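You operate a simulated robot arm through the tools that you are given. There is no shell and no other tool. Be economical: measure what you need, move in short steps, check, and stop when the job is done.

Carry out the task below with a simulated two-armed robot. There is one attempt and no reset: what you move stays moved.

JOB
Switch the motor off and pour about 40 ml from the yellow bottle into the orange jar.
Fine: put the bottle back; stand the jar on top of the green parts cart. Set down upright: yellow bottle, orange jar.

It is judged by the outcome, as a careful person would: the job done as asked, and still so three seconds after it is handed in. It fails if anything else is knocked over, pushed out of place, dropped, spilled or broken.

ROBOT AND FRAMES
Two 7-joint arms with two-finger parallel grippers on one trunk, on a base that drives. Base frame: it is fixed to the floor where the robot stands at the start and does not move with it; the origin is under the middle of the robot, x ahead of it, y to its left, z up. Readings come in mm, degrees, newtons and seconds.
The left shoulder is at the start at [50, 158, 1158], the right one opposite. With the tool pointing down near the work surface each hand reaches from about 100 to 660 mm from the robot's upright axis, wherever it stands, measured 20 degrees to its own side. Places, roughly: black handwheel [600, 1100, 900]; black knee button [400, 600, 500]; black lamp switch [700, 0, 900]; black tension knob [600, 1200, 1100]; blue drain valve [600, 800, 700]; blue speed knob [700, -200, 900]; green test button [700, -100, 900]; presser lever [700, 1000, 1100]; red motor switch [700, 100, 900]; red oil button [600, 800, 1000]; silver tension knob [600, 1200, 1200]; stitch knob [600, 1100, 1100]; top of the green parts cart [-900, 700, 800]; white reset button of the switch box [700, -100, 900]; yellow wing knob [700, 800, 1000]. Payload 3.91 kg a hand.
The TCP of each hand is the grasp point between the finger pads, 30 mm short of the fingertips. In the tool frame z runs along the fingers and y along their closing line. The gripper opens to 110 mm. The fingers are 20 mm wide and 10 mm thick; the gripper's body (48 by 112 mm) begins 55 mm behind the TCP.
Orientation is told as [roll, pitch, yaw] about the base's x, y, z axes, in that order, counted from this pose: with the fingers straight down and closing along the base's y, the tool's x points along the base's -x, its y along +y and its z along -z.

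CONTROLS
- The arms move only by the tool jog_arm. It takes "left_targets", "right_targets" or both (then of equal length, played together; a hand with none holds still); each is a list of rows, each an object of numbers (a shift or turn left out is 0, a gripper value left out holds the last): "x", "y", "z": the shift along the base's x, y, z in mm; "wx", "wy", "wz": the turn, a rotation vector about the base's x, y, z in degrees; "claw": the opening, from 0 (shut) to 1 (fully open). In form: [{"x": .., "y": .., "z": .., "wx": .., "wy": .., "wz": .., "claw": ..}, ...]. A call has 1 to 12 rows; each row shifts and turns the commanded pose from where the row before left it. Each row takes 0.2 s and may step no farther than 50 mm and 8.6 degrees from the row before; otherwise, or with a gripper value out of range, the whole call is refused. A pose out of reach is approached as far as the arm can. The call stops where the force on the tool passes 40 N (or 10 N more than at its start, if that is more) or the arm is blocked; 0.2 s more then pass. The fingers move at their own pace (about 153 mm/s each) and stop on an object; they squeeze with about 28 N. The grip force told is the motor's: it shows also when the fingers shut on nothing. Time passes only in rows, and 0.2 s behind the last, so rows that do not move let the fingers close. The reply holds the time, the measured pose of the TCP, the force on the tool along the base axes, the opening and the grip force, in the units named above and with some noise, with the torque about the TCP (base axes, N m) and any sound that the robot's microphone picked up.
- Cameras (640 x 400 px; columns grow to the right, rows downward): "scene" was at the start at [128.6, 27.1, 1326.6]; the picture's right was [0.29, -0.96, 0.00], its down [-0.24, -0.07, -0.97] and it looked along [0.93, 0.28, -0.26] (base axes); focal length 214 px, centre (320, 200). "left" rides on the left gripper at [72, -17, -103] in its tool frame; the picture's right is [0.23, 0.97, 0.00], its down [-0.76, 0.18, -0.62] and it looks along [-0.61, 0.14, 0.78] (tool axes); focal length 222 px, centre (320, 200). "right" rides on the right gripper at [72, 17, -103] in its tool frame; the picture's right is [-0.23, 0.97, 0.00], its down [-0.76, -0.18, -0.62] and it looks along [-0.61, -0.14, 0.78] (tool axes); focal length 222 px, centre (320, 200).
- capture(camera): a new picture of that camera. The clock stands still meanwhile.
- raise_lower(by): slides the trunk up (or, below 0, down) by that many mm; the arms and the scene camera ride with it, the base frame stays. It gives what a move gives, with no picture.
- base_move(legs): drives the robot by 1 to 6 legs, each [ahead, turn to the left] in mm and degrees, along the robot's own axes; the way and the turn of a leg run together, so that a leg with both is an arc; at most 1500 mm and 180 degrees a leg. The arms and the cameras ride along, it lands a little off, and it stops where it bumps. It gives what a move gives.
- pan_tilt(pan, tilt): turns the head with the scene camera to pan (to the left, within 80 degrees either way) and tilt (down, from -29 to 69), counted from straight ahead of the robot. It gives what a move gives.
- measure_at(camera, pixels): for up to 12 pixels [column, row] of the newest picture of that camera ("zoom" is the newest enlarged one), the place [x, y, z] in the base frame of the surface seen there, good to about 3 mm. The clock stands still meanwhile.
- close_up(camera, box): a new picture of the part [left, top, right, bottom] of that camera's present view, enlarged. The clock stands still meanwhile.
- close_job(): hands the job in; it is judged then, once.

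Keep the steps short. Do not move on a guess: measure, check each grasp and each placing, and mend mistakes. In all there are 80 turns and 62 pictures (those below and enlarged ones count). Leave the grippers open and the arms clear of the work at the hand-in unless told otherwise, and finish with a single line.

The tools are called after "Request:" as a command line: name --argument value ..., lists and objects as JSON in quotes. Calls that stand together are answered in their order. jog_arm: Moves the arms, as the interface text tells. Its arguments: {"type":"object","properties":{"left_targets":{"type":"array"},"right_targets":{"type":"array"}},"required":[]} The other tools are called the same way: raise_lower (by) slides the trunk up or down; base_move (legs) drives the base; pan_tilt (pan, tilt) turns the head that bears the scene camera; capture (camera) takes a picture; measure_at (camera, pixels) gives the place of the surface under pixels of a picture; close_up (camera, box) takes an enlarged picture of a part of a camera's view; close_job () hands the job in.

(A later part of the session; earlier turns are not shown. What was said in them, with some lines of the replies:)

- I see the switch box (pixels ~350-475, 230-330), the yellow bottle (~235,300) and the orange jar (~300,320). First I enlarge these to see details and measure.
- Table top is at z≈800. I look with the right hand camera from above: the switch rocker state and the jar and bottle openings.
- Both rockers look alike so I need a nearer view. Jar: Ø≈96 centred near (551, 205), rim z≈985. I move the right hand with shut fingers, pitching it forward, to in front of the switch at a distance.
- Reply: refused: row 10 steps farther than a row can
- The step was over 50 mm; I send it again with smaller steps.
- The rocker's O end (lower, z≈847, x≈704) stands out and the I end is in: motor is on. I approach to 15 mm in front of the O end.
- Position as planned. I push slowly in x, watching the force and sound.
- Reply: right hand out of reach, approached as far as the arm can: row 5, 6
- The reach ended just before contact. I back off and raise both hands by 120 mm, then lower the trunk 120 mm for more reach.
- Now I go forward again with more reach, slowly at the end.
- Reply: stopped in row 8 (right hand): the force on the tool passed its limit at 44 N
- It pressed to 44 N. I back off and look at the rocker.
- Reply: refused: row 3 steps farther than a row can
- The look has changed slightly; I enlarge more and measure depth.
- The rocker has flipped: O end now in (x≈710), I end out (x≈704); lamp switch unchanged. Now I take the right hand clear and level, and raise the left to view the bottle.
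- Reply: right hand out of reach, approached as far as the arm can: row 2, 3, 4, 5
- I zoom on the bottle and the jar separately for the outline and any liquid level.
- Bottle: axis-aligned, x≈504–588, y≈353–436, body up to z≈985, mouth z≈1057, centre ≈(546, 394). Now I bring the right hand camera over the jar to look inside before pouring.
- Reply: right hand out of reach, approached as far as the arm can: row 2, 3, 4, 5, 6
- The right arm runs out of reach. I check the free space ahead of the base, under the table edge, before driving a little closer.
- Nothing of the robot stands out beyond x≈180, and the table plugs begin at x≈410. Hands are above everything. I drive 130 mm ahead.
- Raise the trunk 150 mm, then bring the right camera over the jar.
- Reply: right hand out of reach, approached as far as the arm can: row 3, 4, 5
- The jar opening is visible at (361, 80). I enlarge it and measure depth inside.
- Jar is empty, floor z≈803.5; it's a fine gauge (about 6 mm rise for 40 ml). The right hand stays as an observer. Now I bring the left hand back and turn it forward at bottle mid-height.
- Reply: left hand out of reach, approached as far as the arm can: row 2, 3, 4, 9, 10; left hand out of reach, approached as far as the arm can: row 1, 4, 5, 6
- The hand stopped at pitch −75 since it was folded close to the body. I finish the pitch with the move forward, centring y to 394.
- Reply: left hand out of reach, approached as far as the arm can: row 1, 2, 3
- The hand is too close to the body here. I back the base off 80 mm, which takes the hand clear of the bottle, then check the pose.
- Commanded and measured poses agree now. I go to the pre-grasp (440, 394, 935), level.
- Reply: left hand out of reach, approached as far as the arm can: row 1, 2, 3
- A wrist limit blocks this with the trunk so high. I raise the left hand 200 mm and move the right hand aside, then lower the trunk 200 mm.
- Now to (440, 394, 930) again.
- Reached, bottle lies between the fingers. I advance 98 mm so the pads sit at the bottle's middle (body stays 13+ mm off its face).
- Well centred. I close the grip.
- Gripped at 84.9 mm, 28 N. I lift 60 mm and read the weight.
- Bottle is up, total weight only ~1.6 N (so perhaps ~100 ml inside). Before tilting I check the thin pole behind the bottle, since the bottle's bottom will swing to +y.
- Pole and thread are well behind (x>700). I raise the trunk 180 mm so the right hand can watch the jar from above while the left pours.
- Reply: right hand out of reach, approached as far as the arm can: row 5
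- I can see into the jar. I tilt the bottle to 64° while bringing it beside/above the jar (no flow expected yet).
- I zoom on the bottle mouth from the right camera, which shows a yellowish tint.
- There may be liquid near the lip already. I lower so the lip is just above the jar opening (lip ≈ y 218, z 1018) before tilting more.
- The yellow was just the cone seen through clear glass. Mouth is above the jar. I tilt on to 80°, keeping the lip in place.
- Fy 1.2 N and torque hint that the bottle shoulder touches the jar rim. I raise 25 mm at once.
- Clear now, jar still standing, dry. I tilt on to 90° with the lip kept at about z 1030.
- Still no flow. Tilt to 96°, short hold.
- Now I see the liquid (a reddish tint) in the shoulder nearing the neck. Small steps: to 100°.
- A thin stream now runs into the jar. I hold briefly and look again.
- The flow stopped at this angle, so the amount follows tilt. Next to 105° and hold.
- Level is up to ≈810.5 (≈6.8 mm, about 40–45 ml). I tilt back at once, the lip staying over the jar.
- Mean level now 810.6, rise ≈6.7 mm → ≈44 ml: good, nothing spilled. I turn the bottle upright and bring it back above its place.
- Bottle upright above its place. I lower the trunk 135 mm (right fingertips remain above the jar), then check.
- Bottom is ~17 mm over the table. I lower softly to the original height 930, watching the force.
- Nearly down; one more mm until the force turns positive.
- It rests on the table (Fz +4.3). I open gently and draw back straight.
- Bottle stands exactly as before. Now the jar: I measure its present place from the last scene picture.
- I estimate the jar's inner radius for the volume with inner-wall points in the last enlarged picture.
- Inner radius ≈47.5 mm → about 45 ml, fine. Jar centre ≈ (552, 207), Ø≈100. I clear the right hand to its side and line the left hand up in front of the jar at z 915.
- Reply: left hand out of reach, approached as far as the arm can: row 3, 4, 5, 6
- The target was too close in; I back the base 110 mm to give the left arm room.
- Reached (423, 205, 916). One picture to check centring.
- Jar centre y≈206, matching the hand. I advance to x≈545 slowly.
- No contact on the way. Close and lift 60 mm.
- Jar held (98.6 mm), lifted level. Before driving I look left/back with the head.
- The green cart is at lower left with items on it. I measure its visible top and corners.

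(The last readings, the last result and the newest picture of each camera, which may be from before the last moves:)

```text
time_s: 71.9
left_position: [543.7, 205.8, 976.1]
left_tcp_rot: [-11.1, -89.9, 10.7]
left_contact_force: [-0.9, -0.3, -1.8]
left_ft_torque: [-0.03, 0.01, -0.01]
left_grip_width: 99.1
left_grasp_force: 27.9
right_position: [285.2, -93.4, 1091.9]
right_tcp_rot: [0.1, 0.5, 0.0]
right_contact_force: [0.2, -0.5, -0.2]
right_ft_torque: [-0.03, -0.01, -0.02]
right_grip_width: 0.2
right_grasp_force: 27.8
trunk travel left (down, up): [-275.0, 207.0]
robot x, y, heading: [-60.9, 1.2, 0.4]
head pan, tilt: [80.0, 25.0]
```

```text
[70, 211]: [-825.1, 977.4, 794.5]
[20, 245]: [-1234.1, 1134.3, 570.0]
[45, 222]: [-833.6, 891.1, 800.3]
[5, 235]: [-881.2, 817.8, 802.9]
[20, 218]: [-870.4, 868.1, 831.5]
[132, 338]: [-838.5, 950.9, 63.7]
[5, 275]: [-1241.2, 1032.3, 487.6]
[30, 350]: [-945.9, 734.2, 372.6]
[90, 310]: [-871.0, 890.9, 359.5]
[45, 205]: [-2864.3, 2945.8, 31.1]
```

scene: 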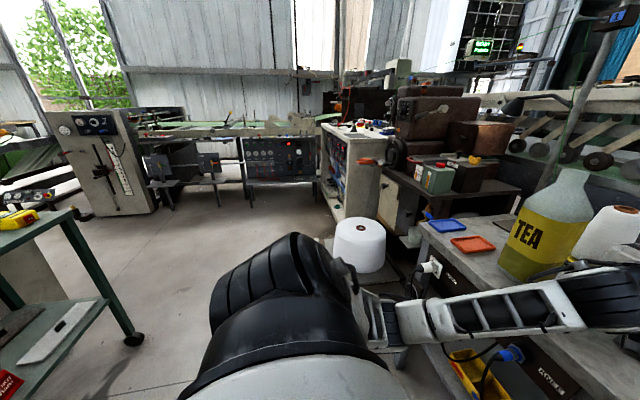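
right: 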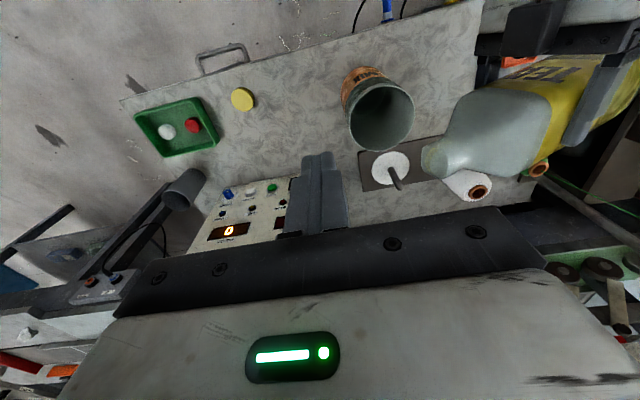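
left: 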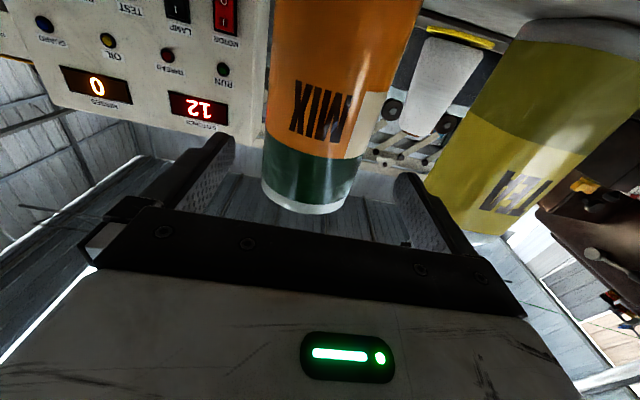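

Request:
measure_at --camera "scene" --pixels '[[360, 228], [345, 255], [375, 250], [338, 300], [425, 175], [360, 160], [352, 215]]'

Request:
jog_arm --left_targets '[{"z": 20}, {"z": 20}, {"z": 20}, {}]'

```text
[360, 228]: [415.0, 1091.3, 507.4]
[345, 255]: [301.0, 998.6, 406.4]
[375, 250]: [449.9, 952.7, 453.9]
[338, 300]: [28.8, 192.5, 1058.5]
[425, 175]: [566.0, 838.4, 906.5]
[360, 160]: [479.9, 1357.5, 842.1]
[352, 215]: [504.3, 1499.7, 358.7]
```

```text
time_s: 72.9
left_position: [544.6, 206.0, 1036.8]
left_tcp_rot: [-14.8, -89.9, 14.3]
left_contact_force: [0.3, 0.1, -1.3]
left_ft_torque: [0.01, 0.01, 0.01]
left_grip_width: 99.0
left_grasp_force: 28.6
right_position: [284.4, -92.8, 1091.9]
right_tcp_rot: [0.1, 0.5, 0.0]
right_contact_force: [-0.2, -0.7, 0.0]
right_ft_torque: [0.02, 0.03, 0.0]
right_grip_width: 0.1
right_grasp_force: 28.0
trunk travel left (down, up): [-275.0, 207.0]
robot x, y, heading: [-56.1, -1.6, 0.0]
head pan, tilt: [80.0, 25.0]
```

The space for a left turn is free after backing off. I back 200 mm, turn left 90° and look at the cart.

Request:
base_move --legs '[[-200, 0], [0, 45], [0, 45]]'

Request:
pan_tilt --pan 42 --tilt 30

Request:
capture --camera "scene"

```text
time_s: 78.6
left_position: [-467.8, 601.9, 1036.7]
left_tcp_rot: [-24.6, -89.9, 114.3]
left_contact_force: [0.3, 0.7, -1.5]
left_ft_torque: [-0.04, 0.03, 0.01]
left_grip_width: 98.9
left_grasp_force: 27.9
right_position: [-168.0, 342.5, 1092.3]
right_tcp_rot: [0.1, 0.3, 90.1]
right_contact_force: [0.0, -0.4, 0.0]
right_ft_torque: [-0.02, 0.02, 0.02]
right_grip_width: 0.3
right_grasp_force: 28.4
trunk travel left (down, up): [-275.0, 207.0]
robot x, y, heading: [-258.4, 1.9, 90.0]
head pan, tilt: [80.0, 25.0]
```

```text
time_s: 79.6
left_position: [-467.2, 602.2, 1036.8]
left_tcp_rot: [-22.5, -89.9, 112.1]
left_contact_force: [0.1, -0.6, -1.2]
left_ft_torque: [-0.03, -0.03, -0.03]
left_grip_width: 98.9
left_grasp_force: 27.6
right_position: [-168.0, 342.1, 1092.1]
right_tcp_rot: [0.2, 0.4, 90.2]
right_contact_force: [-0.6, 0.5, 0.0]
right_ft_torque: [0.0, -0.01, -0.02]
right_grip_width: 0.1
right_grasp_force: 28.1
trunk travel left (down, up): [-275.0, 207.0]
robot x, y, heading: [-264.1, -1.8, 90.2]
head pan, tilt: [42.0, 30.0]
```

```text
11 pictures are left
```

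scene: 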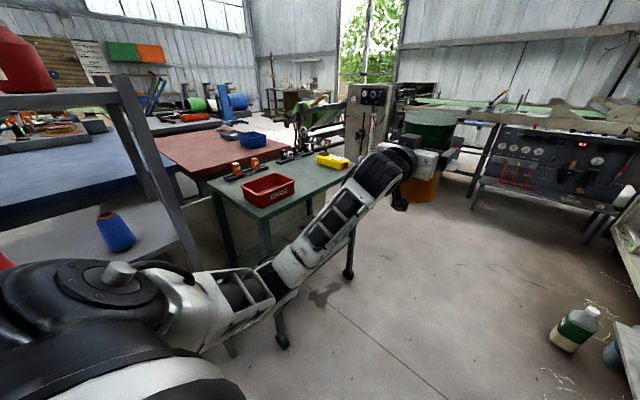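

The cart: red tray, yellow block and small parts; free area between them around (310, 180). I measure.

Request:
close_up --camera "scene" --box '[190, 120, 380, 240]'

Request:
measure_at --camera "scene" --pixels '[[262, 215], [215, 182], [350, 168], [310, 180], [315, 172], [300, 192], [294, 180], [325, 165], [345, 170], [268, 205], [305, 165], [285, 165]]'

Request:
measure_at --camera "scene" --pixels '[[150, 150], [180, 220], [110, 85], [95, 230], [235, 170], [280, 155], [245, 205], [295, 160], [335, 180], [120, 240]]'

```text
3.33 times, centred on (285, 180) of scene
```

zoom: 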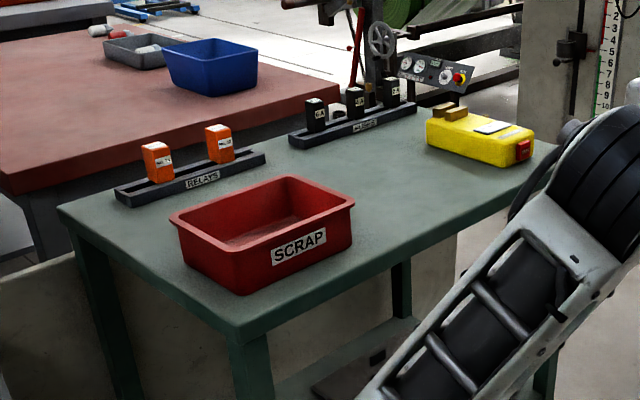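

```text
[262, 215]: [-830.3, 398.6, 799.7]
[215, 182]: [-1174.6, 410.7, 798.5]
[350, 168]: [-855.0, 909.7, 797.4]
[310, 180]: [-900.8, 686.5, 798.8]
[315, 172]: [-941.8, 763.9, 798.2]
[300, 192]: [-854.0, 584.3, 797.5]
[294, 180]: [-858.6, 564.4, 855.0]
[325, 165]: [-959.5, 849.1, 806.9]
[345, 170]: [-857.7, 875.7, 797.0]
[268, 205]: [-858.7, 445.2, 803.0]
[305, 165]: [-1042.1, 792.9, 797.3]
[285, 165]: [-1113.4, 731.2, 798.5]
```

```text
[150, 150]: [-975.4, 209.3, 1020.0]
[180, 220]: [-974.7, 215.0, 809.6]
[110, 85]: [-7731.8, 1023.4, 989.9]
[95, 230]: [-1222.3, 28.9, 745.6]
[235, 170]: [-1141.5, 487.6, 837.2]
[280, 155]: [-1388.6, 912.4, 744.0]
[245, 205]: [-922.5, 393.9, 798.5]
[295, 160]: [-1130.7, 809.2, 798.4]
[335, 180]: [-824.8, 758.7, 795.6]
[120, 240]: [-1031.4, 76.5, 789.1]
```

Cart top: x −1175…−825, y 399…980, z≈798; free spot around (−910, 700). Plan: drive ahead to y≈905, turn left to face −x. I check for obstacles along that way first.

Request:
measure_at --camera "scene" --pixels '[[575, 335], [630, 340], [545, 190], [480, 180], [440, 230], [600, 220], [635, 250], [365, 100], [470, 110], [560, 150], [400, 300], [350, 275]]'

```text
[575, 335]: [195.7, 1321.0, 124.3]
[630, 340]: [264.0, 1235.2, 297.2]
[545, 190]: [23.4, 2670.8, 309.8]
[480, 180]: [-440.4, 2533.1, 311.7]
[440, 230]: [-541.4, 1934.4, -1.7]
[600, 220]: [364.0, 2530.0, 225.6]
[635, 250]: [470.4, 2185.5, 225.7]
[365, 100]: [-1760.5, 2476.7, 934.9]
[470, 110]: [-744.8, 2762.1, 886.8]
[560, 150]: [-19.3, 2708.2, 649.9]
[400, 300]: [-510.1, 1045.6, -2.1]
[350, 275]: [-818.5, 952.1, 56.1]
```

Way is free (floor bottle at (196, 1321) is 600 mm off). I drive ahead 905 mm and turn left 90°.

Request:
base_move --legs '[[905, 0], [0, 45], [0, 45]]'

Request:
pan_tilt --pan 15 --tilt 35

Request:
capture --camera "scene"

```text
time_s: 88.5
left_position: [-865.8, 703.3, 1036.9]
left_tcp_rot: [-30.8, -89.9, -150.4]
left_contact_force: [-0.1, -0.6, -2.0]
left_ft_torque: [0.04, -0.03, 0.01]
left_grip_width: 98.7
left_grasp_force: 27.9
right_position: [-602.3, 998.8, 1092.8]
right_tcp_rot: [0.1, 0.5, 179.4]
right_contact_force: [-0.5, 0.6, 0.5]
right_ft_torque: [0.0, 0.02, 0.03]
right_grip_width: 0.0
right_grasp_force: 27.8
trunk travel left (down, up): [-275.0, 207.0]
robot x, y, heading: [-261.3, 904.4, 179.1]
head pan, tilt: [42.0, 30.0]
```

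```text
time_s: 89.4
left_position: [-865.2, 703.3, 1035.6]
left_tcp_rot: [-28.4, -89.7, -152.8]
left_contact_force: [0.6, 0.4, -1.7]
left_ft_torque: [0.01, 0.01, 0.0]
left_grip_width: 98.5
left_grasp_force: 28.6
right_position: [-602.0, 998.1, 1092.5]
right_tcp_rot: [0.1, 0.4, 179.4]
right_contact_force: [-0.6, -0.1, 0.1]
right_ft_torque: [0.01, -0.01, 0.03]
right_grip_width: 0.1
right_grasp_force: 28.5
trunk travel left (down, up): [-275.0, 207.0]
robot x, y, heading: [-260.1, 898.4, 179.2]
head pan, tilt: [15.0, 35.0]
```

```text
9 pictures are left
```

scene: 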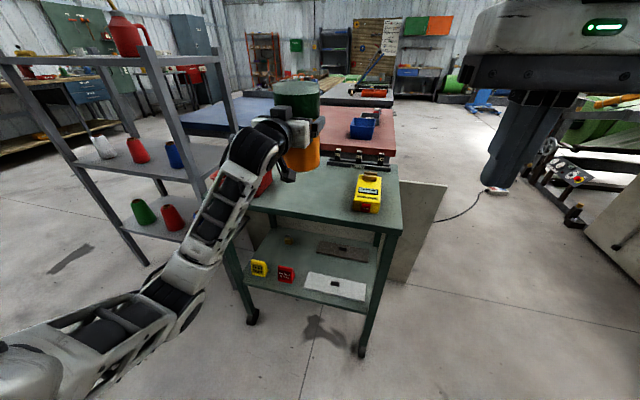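

The jar is above the cart's front edge. I measure neighbours (tray, yellow block) around the spot.

Request:
measure_at --camera "scene" --pixels '[[262, 185], [272, 180], [355, 208], [354, 185], [320, 190], [300, 200], [335, 170], [320, 212], [285, 185], [398, 230]]'

Request:
jog_arm --left_targets '[{"x": -20}, {"x": -20}, {"x": -14}, {}]'

```text
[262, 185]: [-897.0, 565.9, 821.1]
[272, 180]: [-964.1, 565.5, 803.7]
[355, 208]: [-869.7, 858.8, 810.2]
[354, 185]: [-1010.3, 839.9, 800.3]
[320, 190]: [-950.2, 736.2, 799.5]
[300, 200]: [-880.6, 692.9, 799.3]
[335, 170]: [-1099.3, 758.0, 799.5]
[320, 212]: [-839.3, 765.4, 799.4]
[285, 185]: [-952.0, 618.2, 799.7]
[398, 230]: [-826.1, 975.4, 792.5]
```

```text
time_s: 90.4
left_position: [-919.3, 704.5, 1036.5]
left_tcp_rot: [-23.3, -89.9, -157.9]
left_contact_force: [0.1, 0.1, -2.3]
left_ft_torque: [0.0, -0.01, -0.01]
left_grip_width: 98.8
left_grasp_force: 27.6
right_position: [-601.6, 999.7, 1092.2]
right_tcp_rot: [0.2, 0.4, 179.4]
right_contact_force: [0.2, 0.2, -0.4]
right_ft_torque: [-0.01, -0.01, 0.07]
right_grip_width: 0.0
right_grasp_force: 28.1
trunk travel left (down, up): [-275.0, 207.0]
robot x, y, heading: [-258.9, 903.0, 179.7]
head pan, tilt: [15.0, 35.0]
```

Wide clearance (tray ends y 566, block begins y 840). I lower to just above the top.

Request:
jog_arm --left_targets '[{"z": -30}, {"z": -30}, {"z": -25}, {"z": -20}, {"z": -8}, {}]'

```text
time_s: 91.8
left_position: [-917.3, 704.0, 923.5]
left_tcp_rot: [-18.0, -89.7, -163.2]
left_contact_force: [0.4, 0.3, -2.0]
left_ft_torque: [0.0, -0.03, 0.0]
left_grip_width: 98.7
left_grasp_force: 28.1
right_position: [-601.7, 998.5, 1093.1]
right_tcp_rot: [0.1, 0.4, 179.4]
right_contact_force: [0.5, -0.2, -0.2]
right_ft_torque: [-0.01, 0.03, 0.02]
right_grip_width: 0.0
right_grasp_force: 27.8
trunk travel left (down, up): [-275.0, 207.0]
robot x, y, heading: [-264.7, 899.8, 179.4]
head pan, tilt: [15.0, 35.0]
```

Still hanging (−2 N), about 8 mm to go; I lower in small steps.

Request:
jog_arm --left_targets '[{"z": -3}, {"z": -2}, {"z": -1}, {"z": -1}, {}]'

```text
time_s: 93.0
left_position: [-916.9, 702.7, 917.1]
left_tcp_rot: [-26.8, -89.9, -154.3]
left_contact_force: [0.1, 0.9, -1.7]
left_ft_torque: [0.02, -0.02, -0.02]
left_grip_width: 98.8
left_grasp_force: 28.3
right_position: [-602.1, 999.0, 1092.9]
right_tcp_rot: [0.1, 0.3, 179.4]
right_contact_force: [0.3, -0.4, 0.0]
right_ft_torque: [0.02, 0.0, 0.02]
right_grip_width: 0.0
right_grasp_force: 28.2
trunk travel left (down, up): [-275.0, 207.0]
robot x, y, heading: [-259.5, 905.2, 179.6]
head pan, tilt: [15.0, 35.0]
```

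Request:
jog_arm --left_targets '[{"z": -1}, {"z": -1}, {}]'

```text
time_s: 93.8
left_position: [-917.4, 702.9, 916.9]
left_tcp_rot: [-117.8, -89.9, -63.3]
left_contact_force: [-0.2, 0.3, 1.5]
left_ft_torque: [0.0, -0.11, 0.01]
left_grip_width: 98.7
left_grasp_force: 27.4
right_position: [-601.6, 999.4, 1092.1]
right_tcp_rot: [0.1, 0.4, 179.4]
right_contact_force: [-0.7, 0.0, -0.4]
right_ft_torque: [0.04, -0.02, 0.01]
right_grip_width: 0.1
right_grasp_force: 28.0
trunk travel left (down, up): [-275.0, 207.0]
robot x, y, heading: [-260.5, 903.1, 179.4]
head pan, tilt: [15.0, 35.0]
```

The jar rests on the cart. I open fully and withdraw straight back.

Request:
jog_arm --left_targets '[{"claw": 1.0}, {}, {}, {"x": 10}, {"x": 15}, {"x": 25}, {"x": 30}, {"x": 30}, {"x": 30}, {}]' --right_targets '[{"claw": 1.0}, {}, {}, {}, {}, {}, {}, {}, {}, {}]'

Request:
capture --camera "scene"

```text
time_s: 96.0
left_position: [-777.1, 703.7, 914.8]
left_tcp_rot: [-23.6, -89.9, -157.5]
left_contact_force: [0.5, -0.4, 0.4]
left_ft_torque: [0.0, 0.03, -0.01]
left_grip_width: 109.9
left_grasp_force: 0.0
right_position: [-602.3, 998.7, 1093.6]
right_tcp_rot: [0.1, 0.3, 179.4]
right_contact_force: [-0.3, 0.0, 0.1]
right_ft_torque: [-0.02, 0.03, 0.03]
right_grip_width: 110.0
right_grasp_force: 0.1
trunk travel left (down, up): [-275.0, 207.0]
robot x, y, heading: [-258.8, 903.4, 179.3]
head pan, tilt: [15.0, 35.0]
```

```text
8 pictures are left
```

scene: 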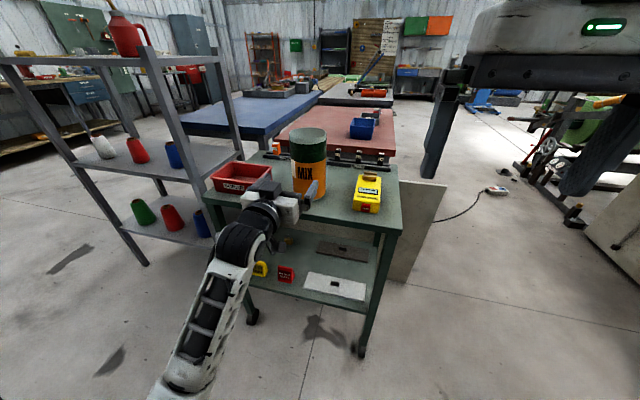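

The jar stands upright on the cart. I draw the left hand a bit further clear and check once more close up.

Request:
jog_arm --left_targets '[{"x": 25}, {"x": 25}, {"x": 20}, {}]'

Request:
close_up --camera "scene" --box '[200, 110, 410, 240]'

```text
time_s: 97.0
left_position: [-708.5, 704.4, 915.1]
left_tcp_rot: [-21.8, -90.0, -159.2]
left_contact_force: [-0.1, 1.0, -0.5]
left_ft_torque: [0.03, 0.03, -0.02]
left_grip_width: 110.1
left_grasp_force: 0.1
right_position: [-601.6, 999.7, 1091.7]
right_tcp_rot: [0.1, 0.4, 179.5]
right_contact_force: [-0.8, -0.3, -0.1]
right_ft_torque: [-0.01, -0.02, -0.04]
right_grip_width: 109.8
right_grasp_force: 0.0
trunk travel left (down, up): [-275.0, 207.0]
robot x, y, heading: [-264.3, 901.9, 179.3]
head pan, tilt: [15.0, 35.0]
```

```text
3.05 times, centred on (305, 175) of scene
```

zoom: 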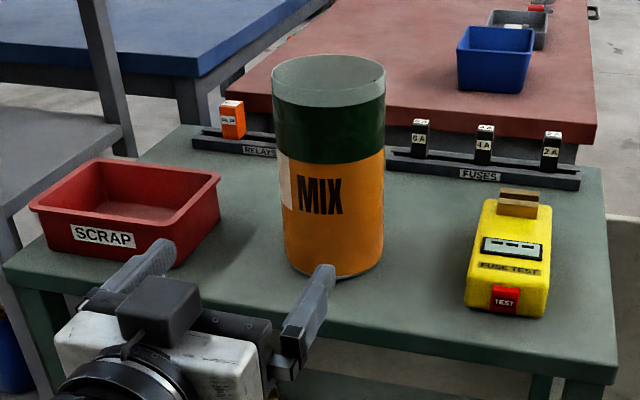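

Everything is in place: jar upright on the cart, hands open and clear. I hand in.

Request:
close_job

```text
The job is handed in.
```

The motor is switched off, about 45 ml (estimated from the level in the jar) is poured from the yellow bottle into the orange jar, the bottle is back upright in its place, and the jar stands upright on the green parts cart.
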